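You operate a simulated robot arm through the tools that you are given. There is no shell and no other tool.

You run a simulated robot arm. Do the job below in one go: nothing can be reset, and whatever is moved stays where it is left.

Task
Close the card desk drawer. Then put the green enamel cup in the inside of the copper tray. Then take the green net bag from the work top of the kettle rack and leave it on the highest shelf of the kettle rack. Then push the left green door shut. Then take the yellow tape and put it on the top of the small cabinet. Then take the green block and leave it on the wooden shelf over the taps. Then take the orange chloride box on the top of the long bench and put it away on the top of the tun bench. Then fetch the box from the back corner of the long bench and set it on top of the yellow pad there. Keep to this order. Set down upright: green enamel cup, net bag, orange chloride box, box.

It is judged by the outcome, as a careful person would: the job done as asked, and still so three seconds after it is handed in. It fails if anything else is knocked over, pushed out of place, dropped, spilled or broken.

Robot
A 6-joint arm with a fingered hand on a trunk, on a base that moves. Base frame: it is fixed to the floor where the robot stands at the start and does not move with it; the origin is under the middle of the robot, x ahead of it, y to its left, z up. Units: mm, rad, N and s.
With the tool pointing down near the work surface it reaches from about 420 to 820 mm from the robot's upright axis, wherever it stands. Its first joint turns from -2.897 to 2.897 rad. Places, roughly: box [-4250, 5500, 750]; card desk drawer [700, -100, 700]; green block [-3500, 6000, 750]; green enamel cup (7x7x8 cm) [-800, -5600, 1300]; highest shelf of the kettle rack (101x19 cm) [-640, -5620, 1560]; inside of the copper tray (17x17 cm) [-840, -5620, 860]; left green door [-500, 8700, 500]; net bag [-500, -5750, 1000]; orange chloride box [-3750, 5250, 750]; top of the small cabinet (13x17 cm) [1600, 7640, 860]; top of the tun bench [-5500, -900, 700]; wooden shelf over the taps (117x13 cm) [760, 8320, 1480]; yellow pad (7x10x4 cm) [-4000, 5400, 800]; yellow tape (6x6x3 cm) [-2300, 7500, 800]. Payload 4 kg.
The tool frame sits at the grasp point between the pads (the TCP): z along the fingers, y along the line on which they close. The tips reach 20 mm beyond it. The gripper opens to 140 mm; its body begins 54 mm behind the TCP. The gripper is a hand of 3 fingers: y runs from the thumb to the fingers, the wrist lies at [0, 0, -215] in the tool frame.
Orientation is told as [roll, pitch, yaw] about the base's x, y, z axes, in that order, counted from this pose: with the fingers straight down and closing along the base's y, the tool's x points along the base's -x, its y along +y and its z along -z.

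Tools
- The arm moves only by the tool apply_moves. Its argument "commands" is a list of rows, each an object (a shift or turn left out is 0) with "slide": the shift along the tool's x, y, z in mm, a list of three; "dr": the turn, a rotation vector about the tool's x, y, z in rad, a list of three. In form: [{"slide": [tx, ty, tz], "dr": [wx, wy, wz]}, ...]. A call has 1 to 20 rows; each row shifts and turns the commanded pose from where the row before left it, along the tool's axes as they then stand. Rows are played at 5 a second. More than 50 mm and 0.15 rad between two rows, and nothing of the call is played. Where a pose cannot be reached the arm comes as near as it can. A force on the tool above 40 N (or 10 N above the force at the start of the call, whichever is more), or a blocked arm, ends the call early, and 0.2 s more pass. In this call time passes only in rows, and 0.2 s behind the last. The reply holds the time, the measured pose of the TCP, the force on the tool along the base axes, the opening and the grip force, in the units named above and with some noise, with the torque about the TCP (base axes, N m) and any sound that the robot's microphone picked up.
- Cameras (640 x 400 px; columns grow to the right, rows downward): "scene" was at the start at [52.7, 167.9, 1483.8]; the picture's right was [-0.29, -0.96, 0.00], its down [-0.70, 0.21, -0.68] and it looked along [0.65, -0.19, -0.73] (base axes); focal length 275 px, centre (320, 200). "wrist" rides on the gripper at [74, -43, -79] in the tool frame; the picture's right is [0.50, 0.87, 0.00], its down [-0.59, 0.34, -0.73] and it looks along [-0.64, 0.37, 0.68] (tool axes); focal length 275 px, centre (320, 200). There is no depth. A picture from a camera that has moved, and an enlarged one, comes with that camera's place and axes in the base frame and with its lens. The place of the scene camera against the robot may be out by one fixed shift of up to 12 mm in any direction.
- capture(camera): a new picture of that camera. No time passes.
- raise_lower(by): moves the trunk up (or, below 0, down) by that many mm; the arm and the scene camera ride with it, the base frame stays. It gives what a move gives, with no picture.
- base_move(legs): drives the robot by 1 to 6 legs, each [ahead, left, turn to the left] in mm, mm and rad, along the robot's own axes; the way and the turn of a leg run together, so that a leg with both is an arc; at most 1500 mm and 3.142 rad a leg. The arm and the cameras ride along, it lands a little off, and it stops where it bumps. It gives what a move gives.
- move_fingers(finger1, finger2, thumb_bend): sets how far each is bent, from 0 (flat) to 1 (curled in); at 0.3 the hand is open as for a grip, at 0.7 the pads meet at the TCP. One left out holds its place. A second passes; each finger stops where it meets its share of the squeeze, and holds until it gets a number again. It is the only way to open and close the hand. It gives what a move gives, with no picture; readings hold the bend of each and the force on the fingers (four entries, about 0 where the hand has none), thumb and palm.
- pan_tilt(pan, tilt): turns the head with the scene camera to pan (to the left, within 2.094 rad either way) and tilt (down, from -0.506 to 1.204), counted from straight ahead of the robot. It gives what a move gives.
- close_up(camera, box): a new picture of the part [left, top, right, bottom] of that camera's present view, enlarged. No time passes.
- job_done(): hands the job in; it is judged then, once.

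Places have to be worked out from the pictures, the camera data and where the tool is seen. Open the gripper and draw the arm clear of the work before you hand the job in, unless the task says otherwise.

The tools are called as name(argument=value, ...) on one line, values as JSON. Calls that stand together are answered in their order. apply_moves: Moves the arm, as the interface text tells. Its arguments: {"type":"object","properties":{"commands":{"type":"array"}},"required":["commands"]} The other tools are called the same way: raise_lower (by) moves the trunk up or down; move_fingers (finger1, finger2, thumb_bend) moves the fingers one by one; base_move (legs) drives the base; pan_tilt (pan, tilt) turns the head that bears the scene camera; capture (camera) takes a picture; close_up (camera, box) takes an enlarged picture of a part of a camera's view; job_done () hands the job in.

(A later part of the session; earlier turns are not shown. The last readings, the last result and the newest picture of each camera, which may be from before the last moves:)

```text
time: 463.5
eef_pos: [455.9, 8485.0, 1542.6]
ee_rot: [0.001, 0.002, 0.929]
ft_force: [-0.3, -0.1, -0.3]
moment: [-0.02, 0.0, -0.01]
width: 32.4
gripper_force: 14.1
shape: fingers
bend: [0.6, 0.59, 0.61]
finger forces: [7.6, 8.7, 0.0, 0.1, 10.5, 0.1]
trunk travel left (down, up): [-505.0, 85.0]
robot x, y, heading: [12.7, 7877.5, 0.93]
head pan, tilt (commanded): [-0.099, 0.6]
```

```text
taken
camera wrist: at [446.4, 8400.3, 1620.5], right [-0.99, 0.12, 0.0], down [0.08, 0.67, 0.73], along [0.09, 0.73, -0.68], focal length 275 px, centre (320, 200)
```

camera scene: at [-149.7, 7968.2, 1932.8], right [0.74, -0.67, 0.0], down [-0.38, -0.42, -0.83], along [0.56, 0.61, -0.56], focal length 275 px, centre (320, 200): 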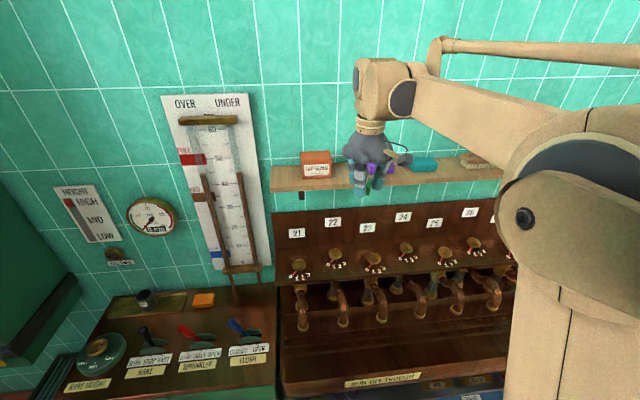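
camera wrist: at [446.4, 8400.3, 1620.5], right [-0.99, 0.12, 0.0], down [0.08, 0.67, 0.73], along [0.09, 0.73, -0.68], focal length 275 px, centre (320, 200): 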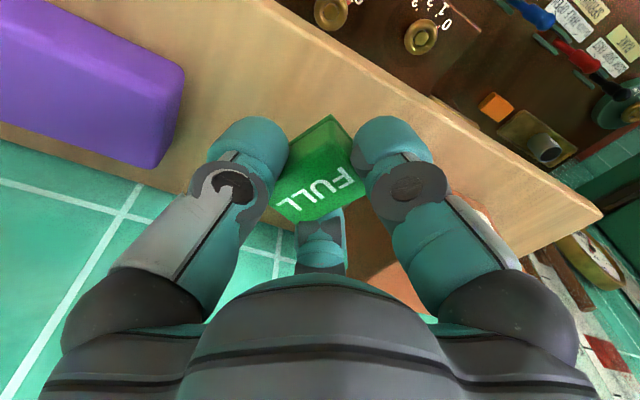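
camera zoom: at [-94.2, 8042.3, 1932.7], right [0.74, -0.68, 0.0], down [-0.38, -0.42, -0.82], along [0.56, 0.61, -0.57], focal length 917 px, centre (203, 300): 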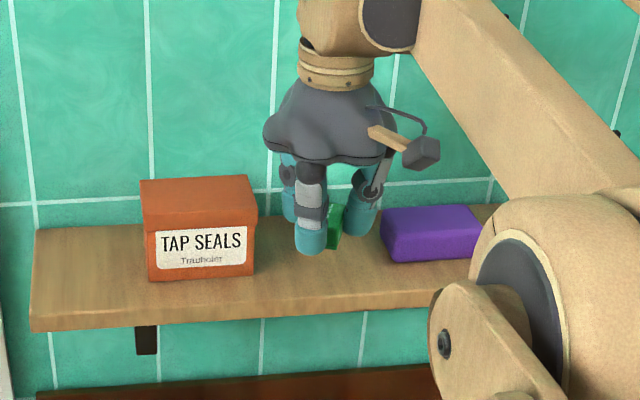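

The block is over the shelf between the box and the purple block. I descend the rest in small steps.

apply_moves(commands=[{"slide": [0, 0, 12]}, {"slide": [0, 0, 6]}, {"slide": [0, 0, 3]}])

apply_moves(commands=[{"slide": [0, 0, 2]}, {"slide": [0, 0, 2]}])

close_up(camera="scene", box=[280, 110, 430, 230])

```text
time: 464.3
eef_pos: [455.1, 8485.2, 1523.0]
ee_rot: [0.0, 0.002, 0.928]
ft_force: [-0.3, -0.8, 0.2]
moment: [-0.02, 0.0, -0.03]
width: 32.5
gripper_force: 13.5
shape: fingers
bend: [0.6, 0.59, 0.61]
finger forces: [7.7, 8.7, 0.0, 0.1, 10.4, 0.0]
trunk travel left (down, up): [-505.0, 85.0]
robot x, y, heading: [11.9, 7873.9, 0.926]
head pan, tilt (commanded): [-0.099, 0.6]
```

```text
time: 464.9
eef_pos: [455.2, 8484.9, 1517.2]
ee_rot: [0.001, 0.0, 0.928]
ft_force: [0.3, 0.3, 0.0]
moment: [0.01, -0.02, 0.02]
width: 32.5
gripper_force: 13.2
shape: fingers
bend: [0.6, 0.59, 0.61]
finger forces: [7.6, 8.6, 0.1, 0.1, 10.5, 0.0]
trunk travel left (down, up): [-505.0, 85.0]
robot x, y, heading: [14.9, 7877.3, 0.926]
head pan, tilt (commanded): [-0.099, 0.6]
```

```text
3.33 times, centred on (355, 170) of scene
camera zoom: at [-94.9, 8041.4, 1932.7], right [0.74, -0.68, 0.0], down [-0.38, -0.42, -0.82], along [0.56, 0.61, -0.57], focal length 917 px, centre (203, 300)
```

zoom: 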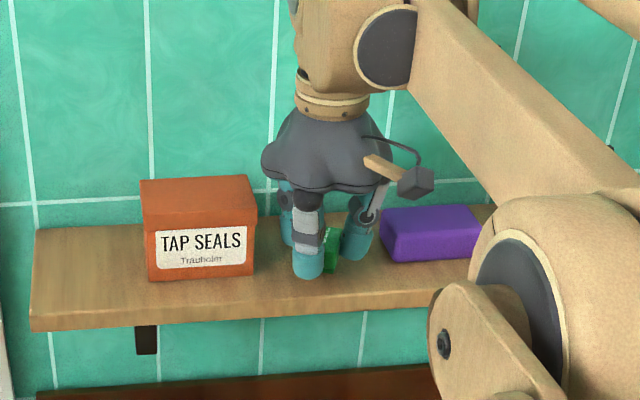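

apply_moves(commands=[{"slide": [0, 0, 2]}, {"slide": [0, 0, 2]}, {"slide": [0, 0, 2]}])

```text
time: 465.7
eef_pos: [456.5, 8485.3, 1511.8]
ee_rot: [0.001, -0.001, 0.93]
ft_force: [0.2, 0.9, -1.4]
moment: [0.03, -0.01, -0.02]
width: 32.4
gripper_force: 13.4
shape: fingers
bend: [0.6, 0.59, 0.61]
finger forces: [7.7, 8.7, 0.0, 0.1, 10.4, 0.0]
trunk travel left (down, up): [-505.0, 85.0]
robot x, y, heading: [12.8, 7878.2, 0.93]
head pan, tilt (commanded): [-0.099, 0.6]
```

No contact yet; I continue down slowly.

apply_moves(commands=[{"slide": [0, 0, 2]}, {"slide": [0, 0, 2]}, {"slide": [0, 0, 2]}])

close_up(camera="scene", box=[310, 150, 410, 220])

```text
time: 466.5
eef_pos: [456.4, 8485.4, 1506.2]
ee_rot: [0.0, 0.0, 0.929]
ft_force: [-0.4, 0.4, -0.3]
moment: [-0.04, 0.01, 0.0]
width: 32.5
gripper_force: 13.5
shape: fingers
bend: [0.6, 0.59, 0.61]
finger forces: [7.6, 8.7, 0.0, 0.0, 10.4, 0.0]
trunk travel left (down, up): [-505.0, 85.0]
robot x, y, heading: [14.3, 7876.9, 0.93]
head pan, tilt (commanded): [-0.099, 0.6]
```

```text
5.71 times, centred on (360, 185) of scene
camera zoom: at [-95.0, 8041.3, 1932.7], right [0.74, -0.68, 0.0], down [-0.38, -0.42, -0.82], along [0.56, 0.61, -0.57], focal length 1572 px, centre (91, 286)
```

zoom: 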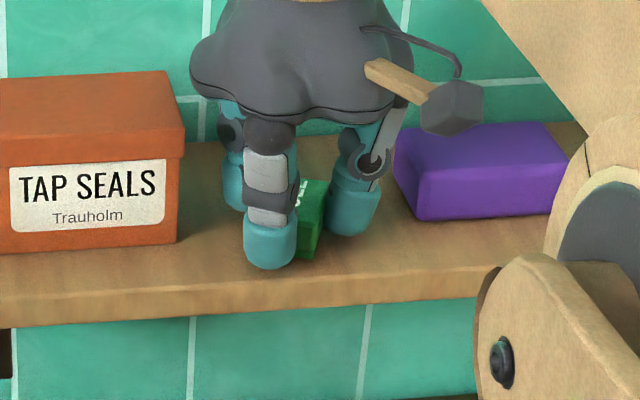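

apply_moves(commands=[{"slide": [0, 0, 2]}, {"slide": [0, 0, 2]}])

```text
time: 467.1
eef_pos: [456.4, 8485.9, 1501.7]
ee_rot: [-0.001, 0.001, 0.927]
ft_force: [1.3, 2.5, 6.7]
moment: [-0.01, 0.0, 0.04]
width: 32.0
gripper_force: 14.7
shape: fingers
bend: [0.61, 0.59, 0.61]
finger forces: [8.4, 9.6, 0.0, 0.0, 11.0, 0.0]
trunk travel left (down, up): [-505.0, 85.0]
robot x, y, heading: [12.9, 7876.9, 0.933]
head pan, tilt (commanded): [-0.099, 0.6]
```

Contact at z≈1502. I release the block and rise straight up.

move_fingers(finger1=0.53, finger2=0.53, thumb_bend=0.54)

apply_moves(commands=[{"slide": [0, 0, -10]}, {"slide": [0, 0, -25]}, {"slide": [0, 0, -40]}, {"slide": [0, 0, -40]}])

close_up(camera="scene", box=[280, 110, 430, 230])

capture(camera="wrist")

```text
time: 468.1
eef_pos: [454.2, 8484.6, 1501.8]
ee_rot: [0.002, 0.0, 0.927]
ft_force: [1.7, 1.1, 19.5]
moment: [-0.01, -0.04, -0.04]
width: 47.6
gripper_force: 9.4
shape: fingers
bend: [0.54, 0.54, 0.55]
finger forces: [6.5, 5.8, 0.0, 0.0, 7.1, 0.1]
trunk travel left (down, up): [-505.0, 85.0]
robot x, y, heading: [11.9, 7878.9, 0.932]
head pan, tilt (commanded): [-0.099, 0.6]
```

```text
time: 469.1
eef_pos: [454.6, 8481.1, 1616.1]
ee_rot: [0.001, -0.002, 0.929]
ft_force: [0.0, -0.6, -0.1]
moment: [-0.03, -0.01, -0.02]
width: 51.8
gripper_force: 0.1
shape: fingers
bend: [0.53, 0.53, 0.54]
finger forces: [0.0, 0.0, 0.0, 0.1, 0.0, 0.1]
out of reach, approached as far as the arm can: row 4
trunk travel left (down, up): [-505.0, 85.0]
robot x, y, heading: [12.8, 7877.3, 0.928]
head pan, tilt (commanded): [-0.099, 0.6]
```

```text
3.33 times, centred on (355, 170) of scene
camera zoom: at [-95.1, 8041.0, 1932.7], right [0.74, -0.68, 0.0], down [-0.38, -0.42, -0.82], along [0.56, 0.61, -0.57], focal length 917 px, centre (203, 300)
```

zoom: 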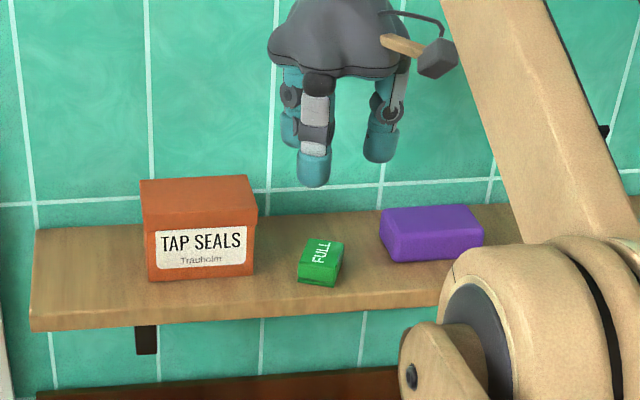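

```text
taken
camera wrist: at [444.3, 8396.2, 1693.9], right [-0.99, 0.12, 0.0], down [0.08, 0.67, 0.73], along [0.09, 0.73, -0.68], focal length 275 px, centre (320, 200)
```

wrist: 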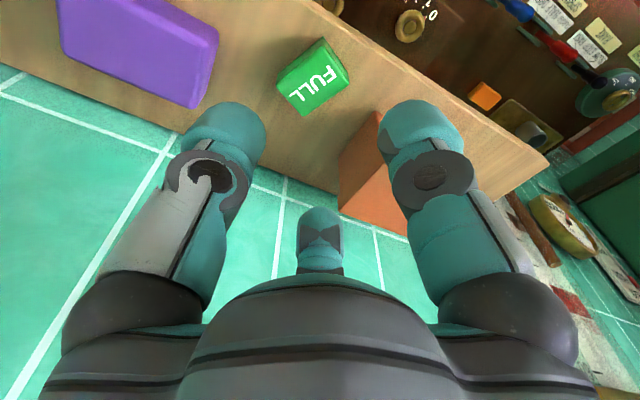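

The green block sits on the wooden shelf. I withdraw, back off, and lower the trunk for the next job: the orange chloride box.

apply_moves(commands=[{"slide": [48, 0, 0]}, {"slide": [48, 0, 0]}, {"slide": [48, 0, 0]}])

base_move(legs=[[-500, 0, 0]])

raise_lower(by=-400)

raise_lower(by=-70)

capture(camera="scene")

```text
time: 469.9
eef_pos: [364.7, 8364.6, 1617.5]
ee_rot: [0.0, -0.003, 0.929]
ft_force: [-0.1, -0.1, -0.2]
moment: [0.09, -0.02, -0.02]
width: 52.1
gripper_force: 0.1
shape: fingers
bend: [0.53, 0.53, 0.54]
finger forces: [0.1, 0.1, 0.0, 0.1, 0.0, 0.0]
trunk travel left (down, up): [-505.0, 85.0]
robot x, y, heading: [12.9, 7879.7, 0.933]
head pan, tilt (commanded): [-0.099, 0.6]
```

```text
time: 472.9
eef_pos: [61.7, 7962.9, 1617.1]
ee_rot: [-0.001, 0.001, 0.933]
ft_force: [0.7, 1.0, -0.6]
moment: [0.01, 0.02, -0.02]
width: 52.1
gripper_force: 0.1
shape: fingers
bend: [0.53, 0.53, 0.54]
finger forces: [0.0, 0.1, 0.0, 0.1, 0.0, 0.0]
trunk travel left (down, up): [-505.0, 85.0]
robot x, y, heading: [-285.5, 7472.1, 0.936]
head pan, tilt (commanded): [-0.099, 0.6]
```

```text
time: 476.7
eef_pos: [62.8, 7964.3, 1217.9]
ee_rot: [-0.001, 0.0, 0.933]
ft_force: [0.1, -0.4, -0.3]
moment: [0.0, 0.01, 0.01]
width: 52.0
gripper_force: 0.0
shape: fingers
bend: [0.53, 0.53, 0.54]
finger forces: [0.0, 0.0, 0.0, 0.0, 0.1, 0.0]
trunk travel left (down, up): [-105.0, 485.0]
robot x, y, heading: [-289.3, 7472.2, 0.937]
head pan, tilt (commanded): [-0.099, 0.6]
```

```text
time: 477.8
eef_pos: [62.2, 7963.0, 1147.5]
ee_rot: [0.001, -0.002, 0.935]
ft_force: [0.3, -0.7, -0.1]
moment: [-0.01, -0.02, 0.0]
width: 52.2
gripper_force: 0.0
shape: fingers
bend: [0.53, 0.53, 0.54]
finger forces: [0.1, 0.0, 0.1, 0.1, 0.1, 0.1]
trunk travel left (down, up): [-35.0, 555.0]
robot x, y, heading: [-289.9, 7472.1, 0.931]
head pan, tilt (commanded): [-0.099, 0.6]
```

```text
taken
camera scene: at [-398.1, 7634.3, 1462.8], right [0.74, -0.67, 0.0], down [-0.38, -0.42, -0.82], along [0.55, 0.61, -0.57], focal length 275 px, centre (320, 200)
```

scene: 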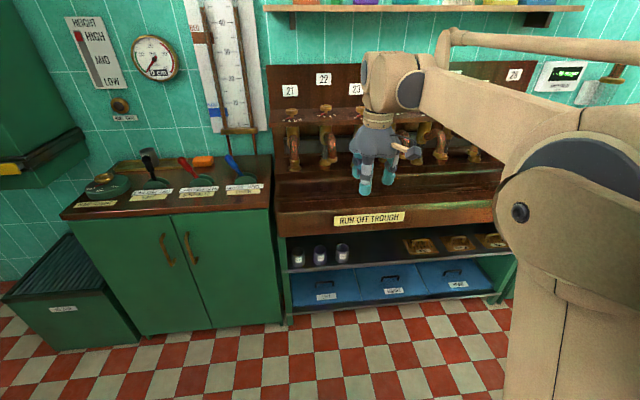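

The door is still shut and all is in order. I turn and drive to the left part of the long bench for the orange box.

base_move(legs=[[0, 0, 1.561], [200, 1232, 0], [200, 1232, 0], [200, 1200, 0]])

pan_tilt(pan=0.1, tilt=0.6)

capture(camera="scene")

```text
time: 499.6
eef_pos: [-3466.3, 5239.4, 1147.1]
ee_rot: [0.0, -0.001, 2.51]
ft_force: [1.1, -0.4, -0.5]
moment: [0.01, 0.02, 0.0]
width: 52.4
gripper_force: 0.1
shape: fingers
bend: [0.53, 0.53, 0.54]
finger forces: [0.0, 0.0, 0.0, 0.0, 0.0, 0.0]
trunk travel left (down, up): [-35.0, 555.0]
robot x, y, heading: [-2969.5, 4890.9, 2.511]
head pan, tilt (commanded): [-0.099, 0.6]
```

```text
time: 500.3
eef_pos: [-3466.7, 5238.9, 1147.1]
ee_rot: [-0.001, 0.0, 2.509]
ft_force: [0.6, -0.9, -0.1]
moment: [-0.02, -0.01, -0.01]
width: 52.3
gripper_force: 0.0
shape: fingers
bend: [0.53, 0.53, 0.54]
finger forces: [0.1, 0.0, 0.1, 0.1, 0.0, 0.0]
trunk travel left (down, up): [-35.0, 555.0]
robot x, y, heading: [-2972.0, 4890.3, 2.514]
head pan, tilt (commanded): [0.099, 0.6]
```

```text
taken
camera scene: at [-3148.0, 4770.8, 1462.7], right [0.51, 0.86, 0.0], down [0.49, -0.29, -0.82], along [-0.71, 0.42, -0.57], focal length 275 px, centre (320, 200)
```

scene: 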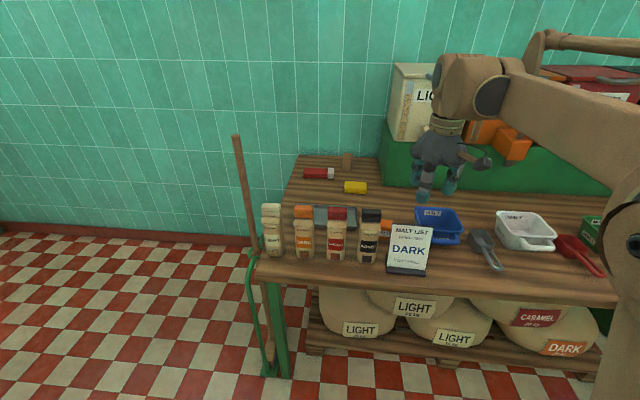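

I zoom in on the left part of the bench.

close_up(camera="scene", box=[250, 140, 480, 290])

capture(camera="wrist")

```text
2.67 times, centred on (365, 215) of scene
camera zoom: at [-3148.0, 4770.8, 1462.7], right [0.51, 0.86, 0.0], down [0.49, -0.29, -0.82], along [-0.71, 0.42, -0.57], focal length 733 px, centre (200, 160)
```

zoom: 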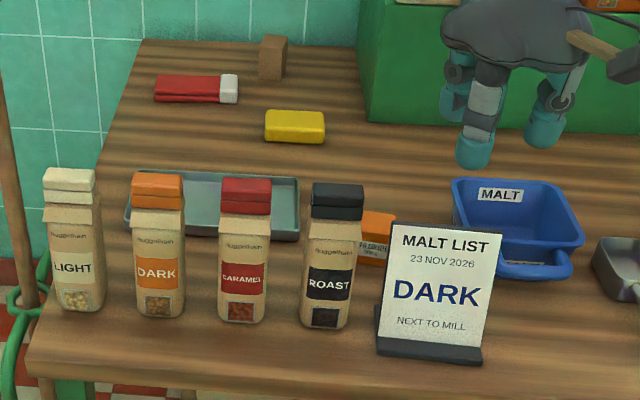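

```text
taken
camera wrist: at [-3380.8, 5230.5, 1225.5], right [-0.11, -0.99, 0.0], down [-0.68, 0.07, 0.73], along [-0.73, 0.08, -0.68], focal length 275 px, centre (320, 200)
```

wrist: 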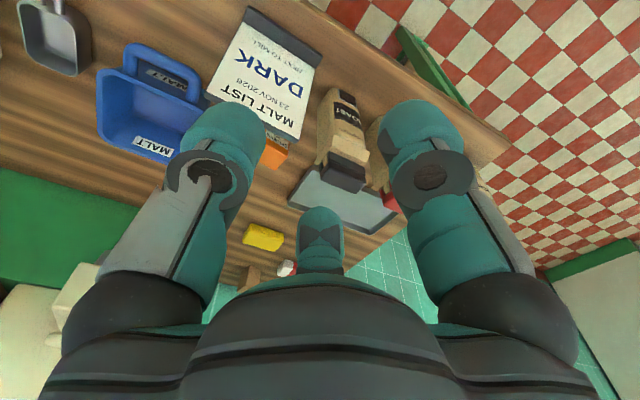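

The orange box is tucked behind the sign and the ROAST bag. I raise the trunk for a view from above.

raise_lower(by=400)

pan_tilt(pan=0.0, tilt=0.95)

capture(camera="scene")

close_up(camera="scene", box=[240, 120, 440, 260])

```text
time: 504.1
eef_pos: [-3465.7, 5239.2, 1547.7]
ee_rot: [0.001, -0.001, 2.509]
ft_force: [0.3, -1.1, -0.3]
moment: [0.0, 0.02, 0.03]
width: 52.1
gripper_force: 0.0
shape: fingers
bend: [0.53, 0.53, 0.54]
finger forces: [0.0, 0.0, 0.0, 0.0, 0.1, 0.0]
trunk travel left (down, up): [-435.0, 155.0]
robot x, y, heading: [-2969.9, 4889.7, 2.514]
head pan, tilt (commanded): [0.099, 0.6]
```

```text
time: 505.0
eef_pos: [-3466.6, 5240.3, 1547.6]
ee_rot: [0.0, 0.0, 2.51]
ft_force: [0.2, -0.4, -0.5]
moment: [0.0, 0.02, 0.04]
width: 52.4
gripper_force: 0.0
shape: fingers
bend: [0.53, 0.53, 0.54]
finger forces: [0.0, 0.0, 0.0, 0.1, 0.0, 0.0]
trunk travel left (down, up): [-435.0, 155.0]
robot x, y, heading: [-2972.6, 4887.5, 2.507]
head pan, tilt (commanded): [0.0, 0.949]
```

```text
taken
camera scene: at [-3130.7, 4768.9, 1834.4], right [0.59, 0.81, 0.0], down [0.66, -0.48, -0.58], along [-0.47, 0.34, -0.81], focal length 275 px, centre (320, 200)
```

scene: 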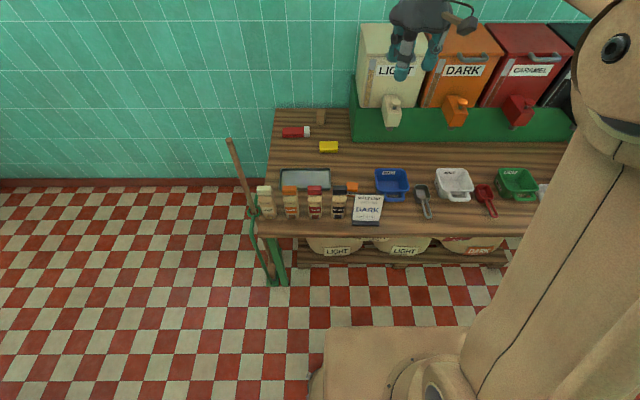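

```text
2.86 times, centred on (340, 190) of scene
camera zoom: at [-3130.7, 4768.9, 1834.4], right [0.59, 0.81, 0.0], down [0.66, -0.48, -0.58], along [-0.47, 0.34, -0.81], focal length 786 px, centre (263, 229)
```

zoom: 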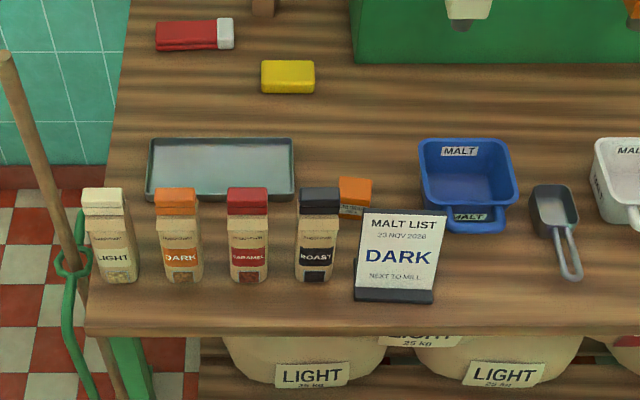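

From above, the orange box is at about (835–845, 45) with the tall ROAST bag in front-left and the sign in front. I turn the hand so its camera is on the far right side, drive 160 mm closer, and lower the trunk.

apply_moves(commands=[{"dr": [0, 0, -0.1428]}, {"dr": [0, 0, -0.1428]}, {"dr": [0, 0, -0.1428]}, {"dr": [0, 0, -0.1428]}, {"dr": [0, 0, -0.1428]}, {"dr": [0, 0, -0.1428]}, {"dr": [0, 0, -0.1428]}, {"dr": [0, 0, -0.1428]}, {"dr": [0, 0, -0.1428]}, {"dr": [0, 0, -0.1428]}, {"dr": [0, 0, -0.1428]}])

base_move(legs=[[160, 0, 0]])

raise_lower(by=-400)

pan_tilt(pan=0.0, tilt=0.8)

capture(camera="scene")

capture(camera="wrist")

```text
time: 507.4
eef_pos: [-3469.4, 5235.9, 1548.1]
ee_rot: [0.001, 0.003, -2.305]
ft_force: [0.7, -0.3, 0.8]
moment: [-0.01, -0.04, -0.02]
width: 52.1
gripper_force: 0.1
shape: fingers
bend: [0.53, 0.53, 0.54]
finger forces: [0.1, 0.0, 0.1, 0.1, 0.0, 0.0]
out of reach, approached as far as the arm can: row 11
trunk travel left (down, up): [-435.0, 155.0]
robot x, y, heading: [-2973.0, 4887.8, 2.511]
head pan, tilt (commanded): [0.0, 0.949]
```

```text
time: 508.8
eef_pos: [-3599.3, 5331.6, 1545.4]
ee_rot: [0.003, 0.004, -2.307]
ft_force: [0.1, 0.6, -0.2]
moment: [0.0, -0.03, 0.04]
width: 52.3
gripper_force: 0.0
shape: fingers
bend: [0.53, 0.53, 0.54]
finger forces: [0.0, 0.0, 0.0, 0.0, 0.0, 0.1]
trunk travel left (down, up): [-435.0, 155.0]
robot x, y, heading: [-3102.8, 4988.5, 2.507]
head pan, tilt (commanded): [0.0, 0.949]
```

```text
time: 512.6
eef_pos: [-3599.4, 5331.1, 1146.2]
ee_rot: [-0.001, 0.003, -2.307]
ft_force: [-0.4, -0.3, 0.0]
moment: [0.01, 0.0, -0.02]
width: 52.3
gripper_force: 0.1
shape: fingers
bend: [0.53, 0.53, 0.54]
finger forces: [0.1, 0.1, 0.1, 0.0, 0.1, 0.0]
trunk travel left (down, up): [-35.0, 555.0]
robot x, y, heading: [-3101.1, 4982.2, 2.514]
head pan, tilt (commanded): [0.0, 0.949]
```

```text
time: 513.3
eef_pos: [-3599.1, 5330.3, 1148.3]
ee_rot: [0.0, 0.005, -2.308]
ft_force: [-0.6, -1.0, -0.7]
moment: [-0.03, -0.04, -0.03]
width: 52.2
gripper_force: 0.0
shape: fingers
bend: [0.53, 0.53, 0.54]
finger forces: [0.1, 0.1, 0.0, 0.0, 0.1, 0.0]
trunk travel left (down, up): [-35.0, 555.0]
robot x, y, heading: [-3097.6, 4994.3, 2.508]
head pan, tilt (commanded): [0.0, 0.799]
```

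```text
taken
camera scene: at [-3267.3, 4869.3, 1445.8], right [0.59, 0.81, 0.0], down [0.58, -0.42, -0.7], along [-0.56, 0.41, -0.72], focal length 275 px, centre (320, 200)
```

scene: 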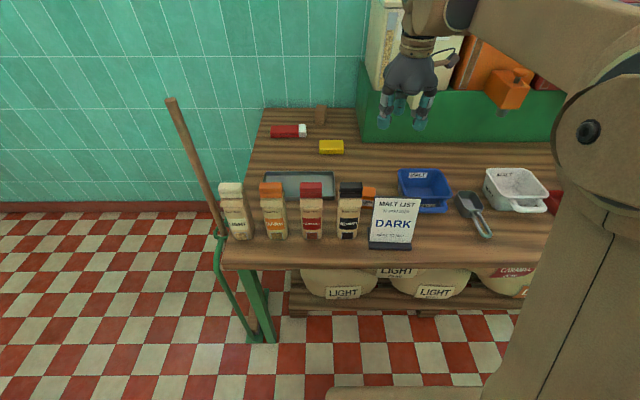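

```text
taken
camera wrist: at [-3580.5, 5415.1, 1225.5], right [0.98, -0.21, 0.0], down [-0.15, -0.66, 0.73], along [-0.15, -0.72, -0.68], focal length 275 px, centre (320, 200)
```

wrist: 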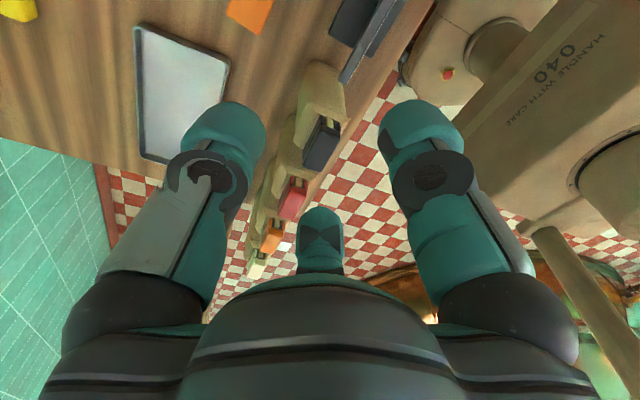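

The hand is rotated as far as needed. I move above the orange box and descend partway, then check.

move_fingers(finger1=0.36, finger2=0.36, thumb_bend=0.36)

apply_moves(commands=[{"slide": [-17.5, -37.4, 0]}, {"slide": [-17.5, -37.4, 0]}, {"slide": [0, 0, 45]}, {"slide": [0, 0, 45]}, {"slide": [0, 0, 45]}])

capture(camera="wrist")

close_up(camera="scene", box=[260, 90, 460, 260])

```text
time: 514.3
eef_pos: [-3599.1, 5331.3, 1147.4]
ee_rot: [0.001, 0.004, -2.307]
ft_force: [0.4, 0.2, 0.2]
moment: [0.01, 0.0, -0.02]
width: 106.8
gripper_force: 0.0
shape: fingers
bend: [0.36, 0.36, 0.36]
finger forces: [0.0, 0.1, 0.1, 0.0, 0.0, 0.1]
trunk travel left (down, up): [-35.0, 555.0]
robot x, y, heading: [-3101.9, 4985.1, 2.509]
head pan, tilt (commanded): [0.0, 0.799]
```

```text
time: 515.5
eef_pos: [-3675.8, 5353.9, 1011.9]
ee_rot: [0.0, 0.003, -2.306]
ft_force: [0.2, -0.3, -0.7]
moment: [0.0, -0.02, -0.02]
width: 106.9
gripper_force: 0.1
shape: fingers
bend: [0.36, 0.36, 0.36]
finger forces: [0.0, 0.0, 0.1, 0.1, 0.1, 0.0]
trunk travel left (down, up): [-35.0, 555.0]
robot x, y, heading: [-3104.5, 4984.0, 2.507]
head pan, tilt (commanded): [0.0, 0.799]
```

```text
taken
camera wrist: at [-3657.5, 5438.8, 1089.4], right [0.98, -0.21, 0.0], down [-0.15, -0.66, 0.73], along [-0.15, -0.72, -0.68], focal length 275 px, centre (320, 200)
```

wrist: 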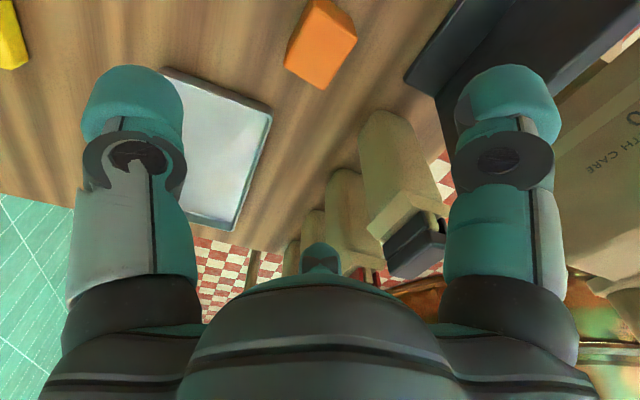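

```text
2.35 times, centred on (360, 175) of scene
camera zoom: at [-3267.7, 4869.5, 1445.8], right [0.59, 0.81, 0.0], down [0.58, -0.42, -0.7], along [-0.56, 0.41, -0.72], focal length 647 px, centre (226, 259)
```

zoom: 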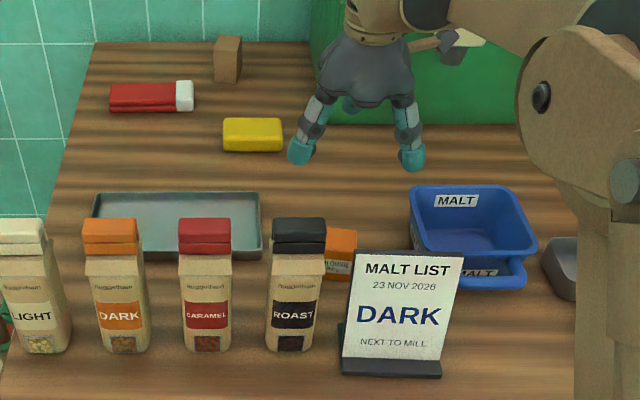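

The box lies right under the hand. I descend to z≈890, checking the clearances.

apply_moves(commands=[{"slide": [0, 0, 40]}, {"slide": [0, 0, 40]}, {"slide": [0, 0, 40]}])

capture(camera="wrist")

close_up(camera="scene", box=[280, 110, 460, 250])

```text
time: 516.3
eef_pos: [-3674.8, 5354.1, 892.5]
ee_rot: [0.001, 0.004, -2.308]
ft_force: [-0.7, -0.3, -0.3]
moment: [0.05, -0.01, 0.02]
width: 107.0
gripper_force: 0.0
shape: fingers
bend: [0.36, 0.36, 0.36]
finger forces: [0.0, 0.1, 0.0, 0.0, 0.0, 0.0]
trunk travel left (down, up): [-35.0, 555.0]
robot x, y, heading: [-3100.6, 4989.3, 2.502]
head pan, tilt (commanded): [0.0, 0.799]
```

```text
taken
camera wrist: at [-3656.6, 5438.3, 970.6], right [0.98, -0.21, 0.0], down [-0.15, -0.66, 0.73], along [-0.15, -0.72, -0.68], focal length 275 px, centre (320, 200)
```

wrist: 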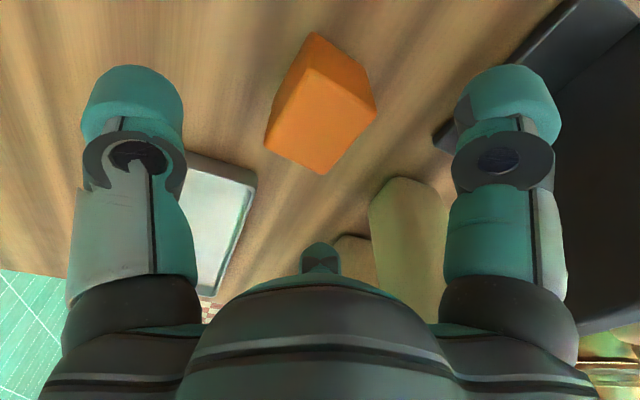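

```text
2.86 times, centred on (370, 180) of scene
camera zoom: at [-3267.7, 4869.5, 1445.8], right [0.59, 0.81, 0.0], down [0.58, -0.42, -0.7], along [-0.56, 0.41, -0.72], focal length 786 px, centre (177, 257)
```

zoom: 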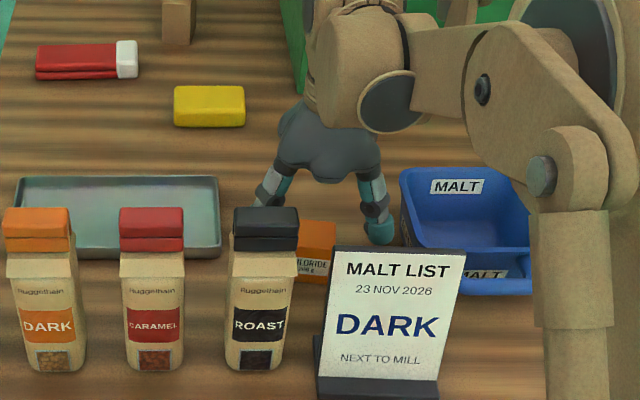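

The box is centred and aligned with the hand. I descend to z≈822 around it.

apply_moves(commands=[{"slide": [0, -3, 25]}, {"slide": [0, 0, 25]}, {"slide": [0, 0, 20]}])

capture(camera="wrist")

close_up(camera="scene", box=[280, 110, 460, 250])

```text
time: 517.1
eef_pos: [-3677.2, 5357.1, 821.1]
ee_rot: [0.0, 0.004, -2.308]
ft_force: [0.6, 0.4, 0.6]
moment: [0.0, -0.01, -0.01]
width: 106.9
gripper_force: 0.1
shape: fingers
bend: [0.36, 0.36, 0.36]
finger forces: [0.1, 0.0, 0.1, 0.0, 0.0, 0.1]
trunk travel left (down, up): [-35.0, 555.0]
robot x, y, heading: [-3102.0, 4983.3, 2.507]
head pan, tilt (commanded): [0.0, 0.799]
```

```text
taken
camera wrist: at [-3659.7, 5440.9, 899.7], right [0.98, -0.21, 0.0], down [-0.15, -0.66, 0.73], along [-0.15, -0.72, -0.68], focal length 275 px, centre (320, 200)
```

wrist: 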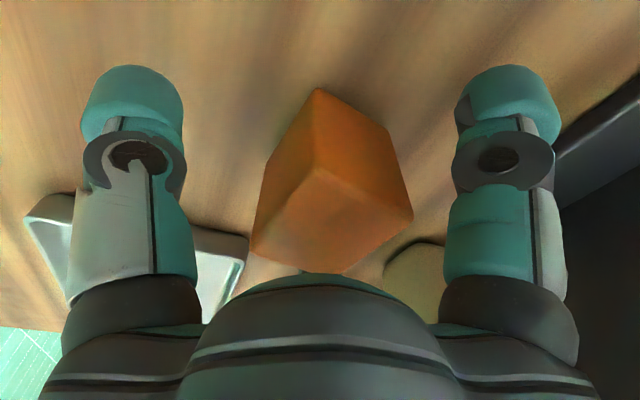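

```text
2.86 times, centred on (370, 180) of scene
camera zoom: at [-3267.5, 4869.5, 1445.8], right [0.59, 0.81, 0.0], down [0.58, -0.42, -0.7], along [-0.56, 0.41, -0.72], focal length 786 px, centre (177, 257)
```

zoom: 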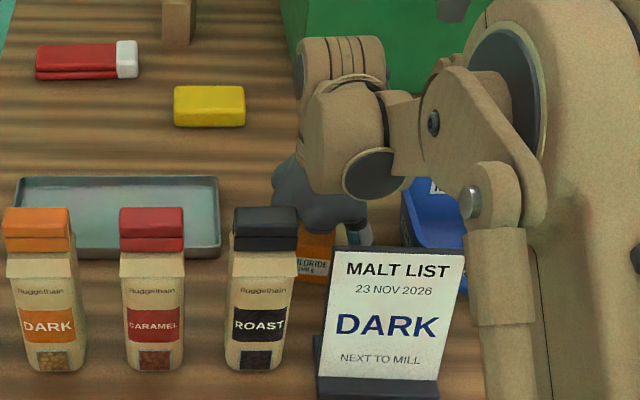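

The fingers surround the box. I close in two steps.

move_fingers(finger1=0.48, finger2=0.48, thumb_bend=0.48)

capture(camera="wrist")

```text
time: 518.1
eef_pos: [-3677.2, 5358.7, 822.5]
ee_rot: [0.001, 0.004, -2.308]
ft_force: [-0.7, -0.4, -1.1]
moment: [-0.01, 0.0, 0.01]
width: 70.3
gripper_force: 0.1
shape: fingers
bend: [0.48, 0.48, 0.48]
finger forces: [0.0, 0.2, 0.0, 0.0, 0.0, 0.0]
trunk travel left (down, up): [-35.0, 555.0]
robot x, y, heading: [-3103.6, 4984.5, 2.507]
head pan, tilt (commanded): [0.0, 0.799]
```

```text
taken
camera wrist: at [-3659.7, 5440.8, 900.1], right [0.98, -0.21, 0.0], down [-0.15, -0.66, 0.73], along [-0.15, -0.72, -0.68], focal length 275 px, centre (320, 200)
```

wrist: 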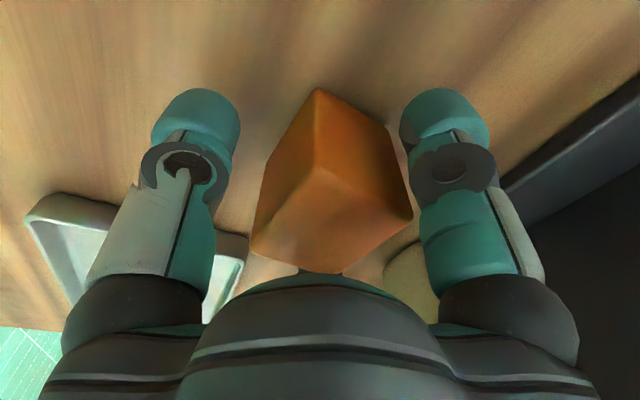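

move_fingers(finger1=0.62, finger2=0.62, thumb_bend=0.62)

capture(camera="wrist")

```text
time: 519.1
eef_pos: [-3677.8, 5357.3, 821.6]
ee_rot: [0.0, 0.004, -2.307]
ft_force: [0.0, 0.7, 0.1]
moment: [0.03, 0.03, 0.0]
width: 45.9
gripper_force: 18.1
shape: fingers
bend: [0.53, 0.53, 0.6]
finger forces: [16.4, 16.4, 0.0, 0.0, 4.1, 0.0]
trunk travel left (down, up): [-35.0, 555.0]
robot x, y, heading: [-3100.6, 4986.2, 2.506]
head pan, tilt (commanded): [0.0, 0.799]
```

```text
taken
camera wrist: at [-3659.8, 5440.8, 900.1], right [0.98, -0.21, 0.0], down [-0.15, -0.66, 0.73], along [-0.15, -0.72, -0.68], focal length 275 px, centre (320, 200)
```

wrist: 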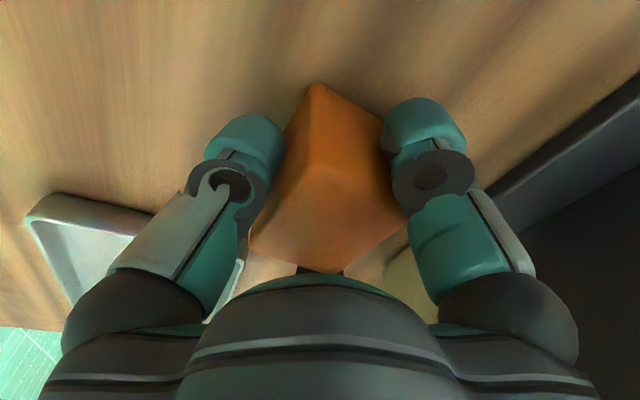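

The two fingers grip firmly; I add some thumb pressure and lift straight up.

move_fingers(finger1=0.62, finger2=0.62, thumb_bend=0.7)

apply_moves(commands=[{"slide": [0, 0, -15]}, {"slide": [0, 0, -30]}])

capture(camera="wrist")

close_up(camera="scene", box=[280, 110, 460, 250])

```text
time: 520.1
eef_pos: [-3677.2, 5356.5, 823.6]
ee_rot: [0.0, 0.004, -2.307]
ft_force: [-0.5, 0.9, 0.6]
moment: [0.05, 0.06, -0.02]
width: 44.8
gripper_force: 22.4
shape: fingers
bend: [0.53, 0.53, 0.62]
finger forces: [14.3, 13.5, 0.0, 0.0, 17.6, 0.0]
trunk travel left (down, up): [-35.0, 555.0]
robot x, y, heading: [-3104.2, 4986.5, 2.509]
head pan, tilt (commanded): [0.0, 0.799]
```

```text
time: 520.7
eef_pos: [-3677.6, 5357.8, 868.0]
ee_rot: [0.0, 0.003, -2.309]
ft_force: [-0.3, 1.0, -2.3]
moment: [0.0, 0.0, 0.02]
width: 44.4
gripper_force: 21.6
shape: fingers
bend: [0.53, 0.53, 0.62]
finger forces: [14.4, 13.5, 0.0, 0.0, 16.4, 0.0]
trunk travel left (down, up): [-35.0, 555.0]
robot x, y, heading: [-3101.1, 4985.8, 2.506]
head pan, tilt (commanded): [0.0, 0.799]
```

```text
taken
camera wrist: at [-3659.8, 5441.1, 946.2], right [0.98, -0.21, 0.0], down [-0.15, -0.66, 0.73], along [-0.15, -0.72, -0.68], focal length 275 px, centre (320, 200)
```

wrist: 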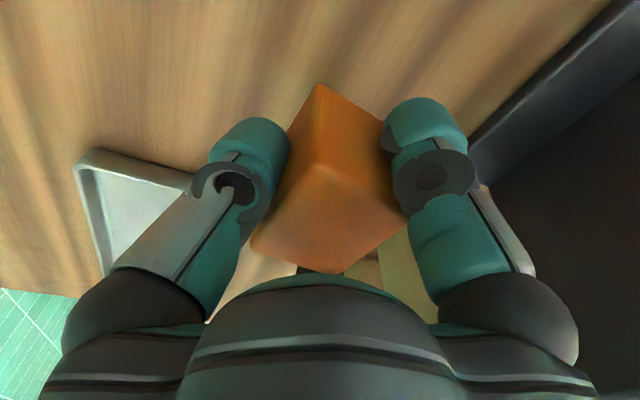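

```text
2.86 times, centred on (370, 180) of scene
camera zoom: at [-3267.4, 4869.3, 1445.9], right [0.59, 0.81, 0.0], down [0.58, -0.42, -0.7], along [-0.56, 0.41, -0.72], focal length 786 px, centre (177, 257)
```

zoom: 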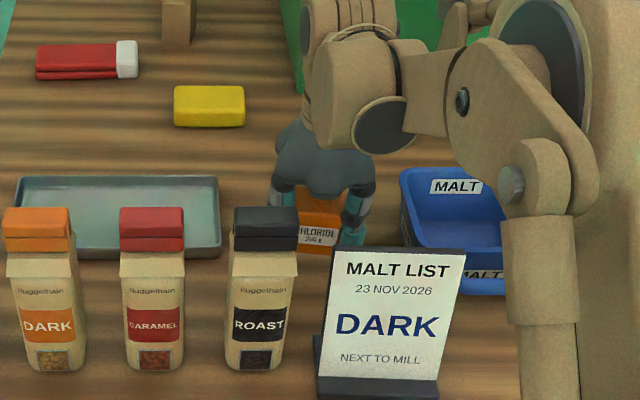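

The box is upright in the grip. I lift it high, back away, and start the trip to the tun bench.

apply_moves(commands=[{"slide": [0, 0, -48]}, {"slide": [0, 0, -48]}, {"slide": [0, 0, -48]}, {"slide": [0, 0, -48]}, {"slide": [0, 0, -48]}, {"slide": [0, 0, -45]}])

base_move(legs=[[-300, 0, 0], [0, 0, 1.37], [1291, 0, 0], [1285, 0, 0]])

pan_tilt(pan=0.3, tilt=0.4)

capture(camera="scene")

```text
time: 522.1
eef_pos: [-3678.9, 5357.5, 1152.8]
ee_rot: [0.0, 0.003, -2.308]
ft_force: [0.7, -0.3, -2.2]
moment: [0.01, 0.01, 0.0]
width: 44.5
gripper_force: 22.0
shape: fingers
bend: [0.53, 0.53, 0.62]
finger forces: [14.3, 13.5, 0.0, 0.0, 16.3, 0.0]
trunk travel left (down, up): [-35.0, 555.0]
robot x, y, heading: [-3104.9, 4986.1, 2.51]
head pan, tilt (commanded): [0.0, 0.799]
```

```text
time: 539.8
eef_pos: [-5345.3, 2646.6, 1151.3]
ee_rot: [0.0, 0.003, -0.974]
ft_force: [-0.2, 0.3, -2.1]
moment: [0.0, -0.02, -0.02]
width: 44.4
gripper_force: 22.1
shape: fingers
bend: [0.53, 0.53, 0.62]
finger forces: [14.0, 13.4, 0.0, 0.0, 16.2, 0.0]
trunk travel left (down, up): [-35.0, 555.0]
robot x, y, heading: [-4847.7, 3121.3, -2.447]
head pan, tilt (commanded): [0.0, 0.799]
```

```text
time: 540.7
eef_pos: [-5345.3, 2646.8, 1151.0]
ee_rot: [0.001, 0.004, -0.974]
ft_force: [0.4, -0.5, -2.2]
moment: [0.01, -0.01, -0.01]
width: 44.0
gripper_force: 22.0
shape: fingers
bend: [0.53, 0.53, 0.62]
finger forces: [14.0, 13.4, 0.1, 0.1, 16.2, 0.1]
trunk travel left (down, up): [-35.0, 555.0]
robot x, y, heading: [-4851.4, 3119.4, -2.438]
head pan, tilt (commanded): [0.3, 0.4]
```

```text
taken
camera scene: at [-4763.7, 2910.7, 1480.9], right [-0.84, 0.54, 0.0], down [0.21, 0.33, -0.92], along [-0.5, -0.77, -0.39], focal length 275 px, centre (320, 200)
```

scene: 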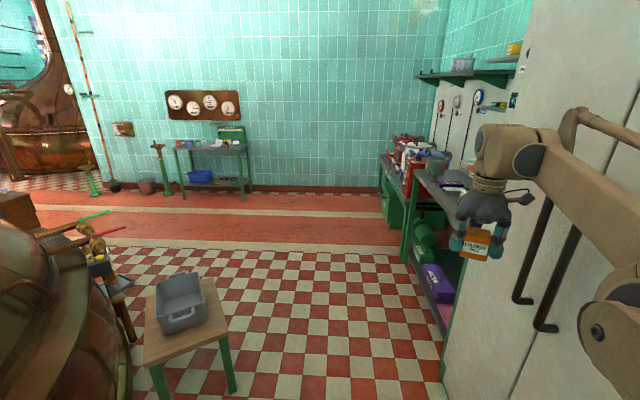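

The tun bench is visible ahead under the four gauges, near (-5520, -860). I follow the lane back, keeping clear of the stool and the side benches.

base_move(legs=[[1200, 500, 0], [627, 976, 0], [0, 0, 0.22]])

pan_tilt(pan=0.0, tilt=0.45)

capture(camera="scene")

```text
time: 553.4
eef_pos: [-5700.8, 270.0, 1152.1]
ee_rot: [-0.001, 0.005, -0.767]
ft_force: [0.4, 1.1, -2.2]
moment: [-0.03, 0.03, 0.04]
width: 44.1
gripper_force: 21.8
shape: fingers
bend: [0.53, 0.53, 0.62]
finger forces: [14.0, 13.5, 0.1, 0.0, 16.0, 0.1]
trunk travel left (down, up): [-35.0, 555.0]
robot x, y, heading: [-5313.6, 836.3, -2.233]
head pan, tilt (commanded): [0.3, 0.4]
```

```text
time: 554.2
eef_pos: [-5700.0, 270.1, 1152.1]
ee_rot: [0.0, 0.004, -0.768]
ft_force: [0.4, 0.0, -1.8]
moment: [0.01, -0.02, 0.02]
width: 44.3
gripper_force: 22.1
shape: fingers
bend: [0.53, 0.53, 0.62]
finger forces: [14.1, 13.4, 0.0, 0.1, 16.1, 0.0]
trunk travel left (down, up): [-35.0, 555.0]
robot x, y, heading: [-5311.5, 837.6, -2.233]
head pan, tilt (commanded): [0.0, 0.45]
```

```text
taken
camera scene: at [-5209.1, 663.3, 1476.3], right [-0.79, 0.62, 0.0], down [0.27, 0.34, -0.9], along [-0.55, -0.71, -0.44], focal length 275 px, centre (320, 200)
```

scene: 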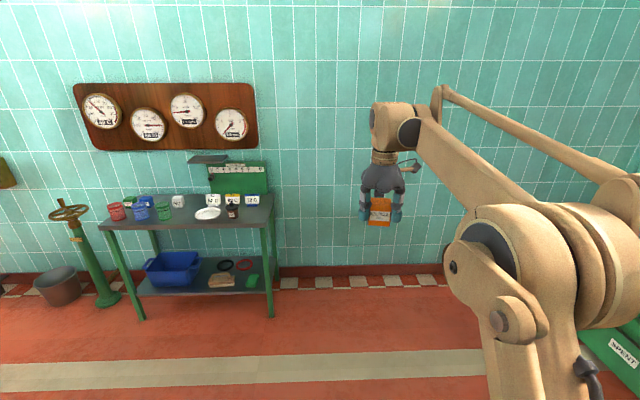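

I zoom in on the tun bench top to choose a free spot.

close_up(camera="scene", box=[80, 150, 300, 320])

```text
2.35 times, centred on (190, 235) of scene
camera zoom: at [-5209.1, 663.3, 1476.3], right [-0.79, 0.62, 0.0], down [0.27, 0.34, -0.9], along [-0.55, -0.71, -0.44], focal length 647 px, centre (626, 118)
```

zoom: 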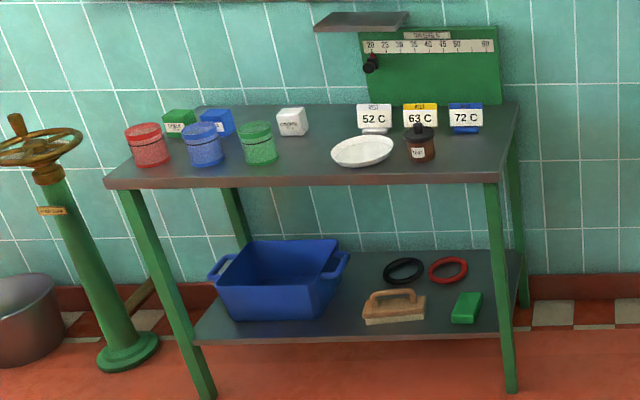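

The front-right area of the tun bench between the little bottle and the edge is free. I drive so it comes under the hand.

base_move(legs=[[500, 533, 0]])

pan_tilt(pan=0.0, tilt=0.6)

capture(camera="scene")

close_up(camera="scene", box=[150, 130, 450, 310])

```text
time: 558.1
eef_pos: [-5576.6, -453.6, 1151.6]
ee_rot: [-0.001, 0.004, -0.75]
ft_force: [-1.0, 0.1, -1.7]
moment: [0.02, -0.03, 0.0]
width: 44.1
gripper_force: 21.7
shape: fingers
bend: [0.53, 0.53, 0.62]
finger forces: [14.1, 13.5, 0.0, 0.1, 16.1, 0.1]
trunk travel left (down, up): [-35.0, 555.0]
robot x, y, heading: [-5198.7, 119.5, -2.219]
head pan, tilt (commanded): [0.0, 0.45]
```

```text
time: 558.9
eef_pos: [-5576.2, -452.9, 1152.4]
ee_rot: [0.0, 0.005, -0.75]
ft_force: [1.4, -0.5, -2.5]
moment: [-0.04, 0.01, 0.03]
width: 44.0
gripper_force: 21.9
shape: fingers
bend: [0.53, 0.53, 0.62]
finger forces: [14.1, 13.5, 0.1, 0.1, 16.1, 0.0]
trunk travel left (down, up): [-35.0, 555.0]
robot x, y, heading: [-5195.9, 120.0, -2.226]
head pan, tilt (commanded): [0.0, 0.6]
```

```text
taken
camera scene: at [-5088.5, -50.0, 1462.8], right [-0.8, 0.6, 0.0], down [0.34, 0.45, -0.83], along [-0.5, -0.66, -0.56], focal length 275 px, centre (320, 200)
```

scene: 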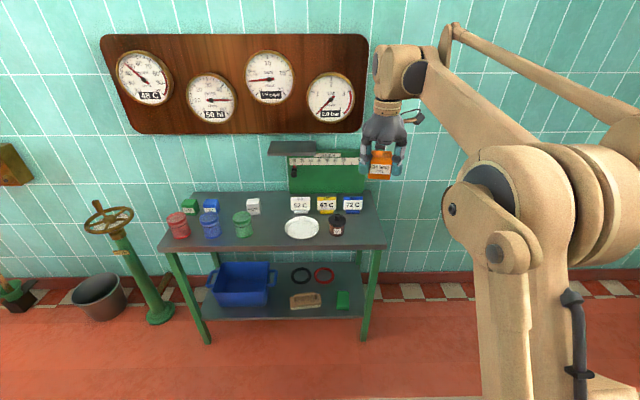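

```text
2.13 times, centred on (300, 220) of scene
camera zoom: at [-5088.5, -50.0, 1462.8], right [-0.8, 0.6, 0.0], down [0.34, 0.45, -0.83], along [-0.5, -0.66, -0.56], focal length 587 px, centre (363, 157)
```

zoom: 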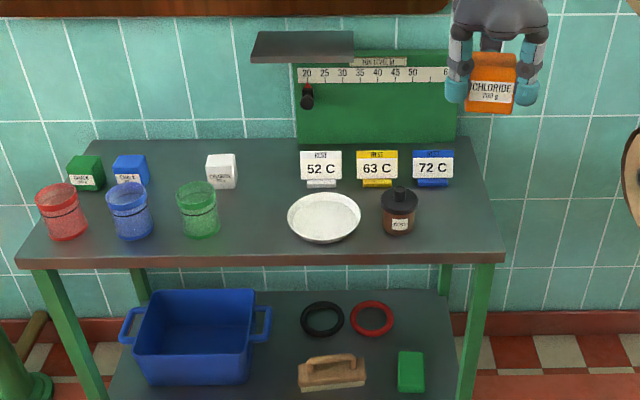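

The box is upright in the hand. The free spot is 935 mm ahead, 10 mm left. I drive 250 mm forward with a small shift right, lower the trunk, and descend.

base_move(legs=[[250, -34, 0]])

raise_lower(by=-34)

apply_moves(commands=[{"slide": [0, 0, 48]}, {"slide": [0, 0, 48]}, {"slide": [0, 0, 48]}, {"slide": [0, 0, 48]}, {"slide": [0, 0, 48]}])

capture(camera="scene")

close_up(camera="scene", box=[240, 160, 460, 320])

capture(camera="wrist")

```text
time: 560.7
eef_pos: [-5752.3, -633.5, 1151.4]
ee_rot: [0.0, 0.004, -0.748]
ft_force: [-0.5, -0.6, -1.9]
moment: [-0.01, 0.02, 0.02]
width: 44.2
gripper_force: 22.1
shape: fingers
bend: [0.53, 0.53, 0.62]
finger forces: [14.0, 13.6, 0.0, 0.1, 16.2, 0.0]
trunk travel left (down, up): [-35.0, 555.0]
robot x, y, heading: [-5371.8, -59.9, -2.216]
head pan, tilt (commanded): [0.0, 0.6]
```

```text
time: 561.5
eef_pos: [-5751.7, -631.7, 1118.4]
ee_rot: [0.0, 0.005, -0.748]
ft_force: [0.1, 0.7, -1.6]
moment: [-0.03, -0.01, 0.0]
width: 44.1
gripper_force: 21.9
shape: fingers
bend: [0.53, 0.53, 0.62]
finger forces: [14.2, 13.5, 0.0, 0.1, 16.0, 0.0]
trunk travel left (down, up): [-1.0, 589.0]
robot x, y, heading: [-5369.9, -58.6, -2.218]
head pan, tilt (commanded): [0.0, 0.6]
```

```text
time: 562.6
eef_pos: [-5754.2, -631.8, 876.1]
ee_rot: [0.0, 0.004, -0.75]
ft_force: [0.3, 0.4, -3.2]
moment: [-0.04, 0.0, -0.02]
width: 44.1
gripper_force: 21.7
shape: fingers
bend: [0.53, 0.53, 0.62]
finger forces: [14.0, 13.2, 0.0, 0.0, 16.0, 0.0]
trunk travel left (down, up): [-1.0, 589.0]
robot x, y, heading: [-5370.6, -57.4, -2.214]
head pan, tilt (commanded): [0.0, 0.6]
```

```text
taken
camera scene: at [-5265.6, -227.8, 1428.7], right [-0.8, 0.6, 0.0], down [0.34, 0.45, -0.82], along [-0.5, -0.66, -0.57], focal length 275 px, centre (320, 200)
```

scene: 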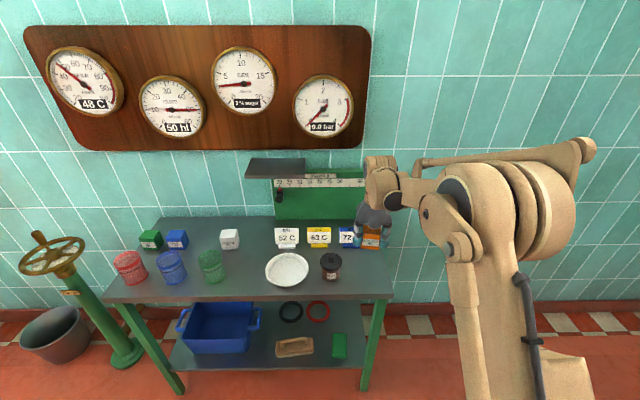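

```text
2.50 times, centred on (350, 240) of scene
camera zoom: at [-5265.6, -227.8, 1428.7], right [-0.8, 0.6, 0.0], down [0.34, 0.45, -0.82], along [-0.5, -0.66, -0.57], focal length 688 px, centre (245, 100)
```

zoom: 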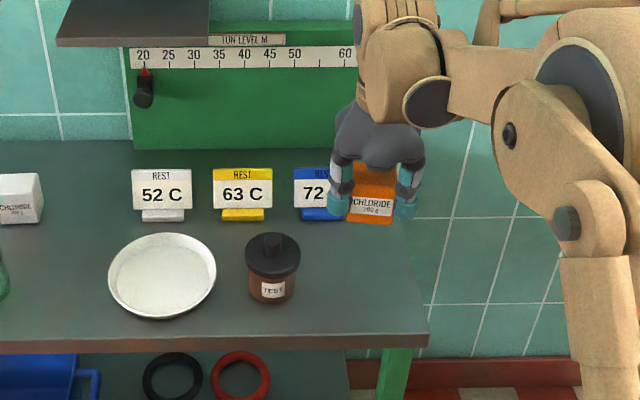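

```text
taken
camera wrist: at [-5837.2, -612.0, 954.6], right [0.22, 0.97, 0.0], down [0.66, -0.15, 0.73], along [0.71, -0.16, -0.68], focal length 275 px, centre (320, 200)
```

wrist: 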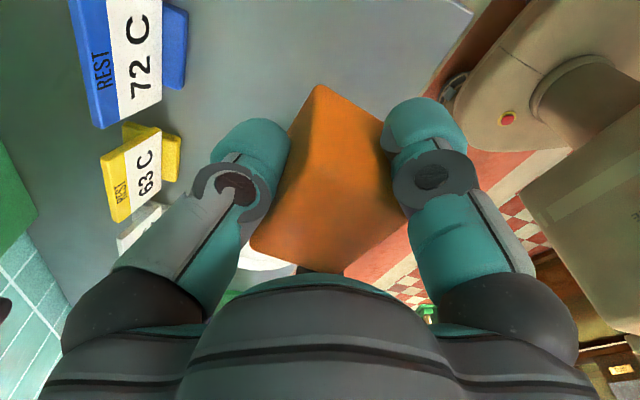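

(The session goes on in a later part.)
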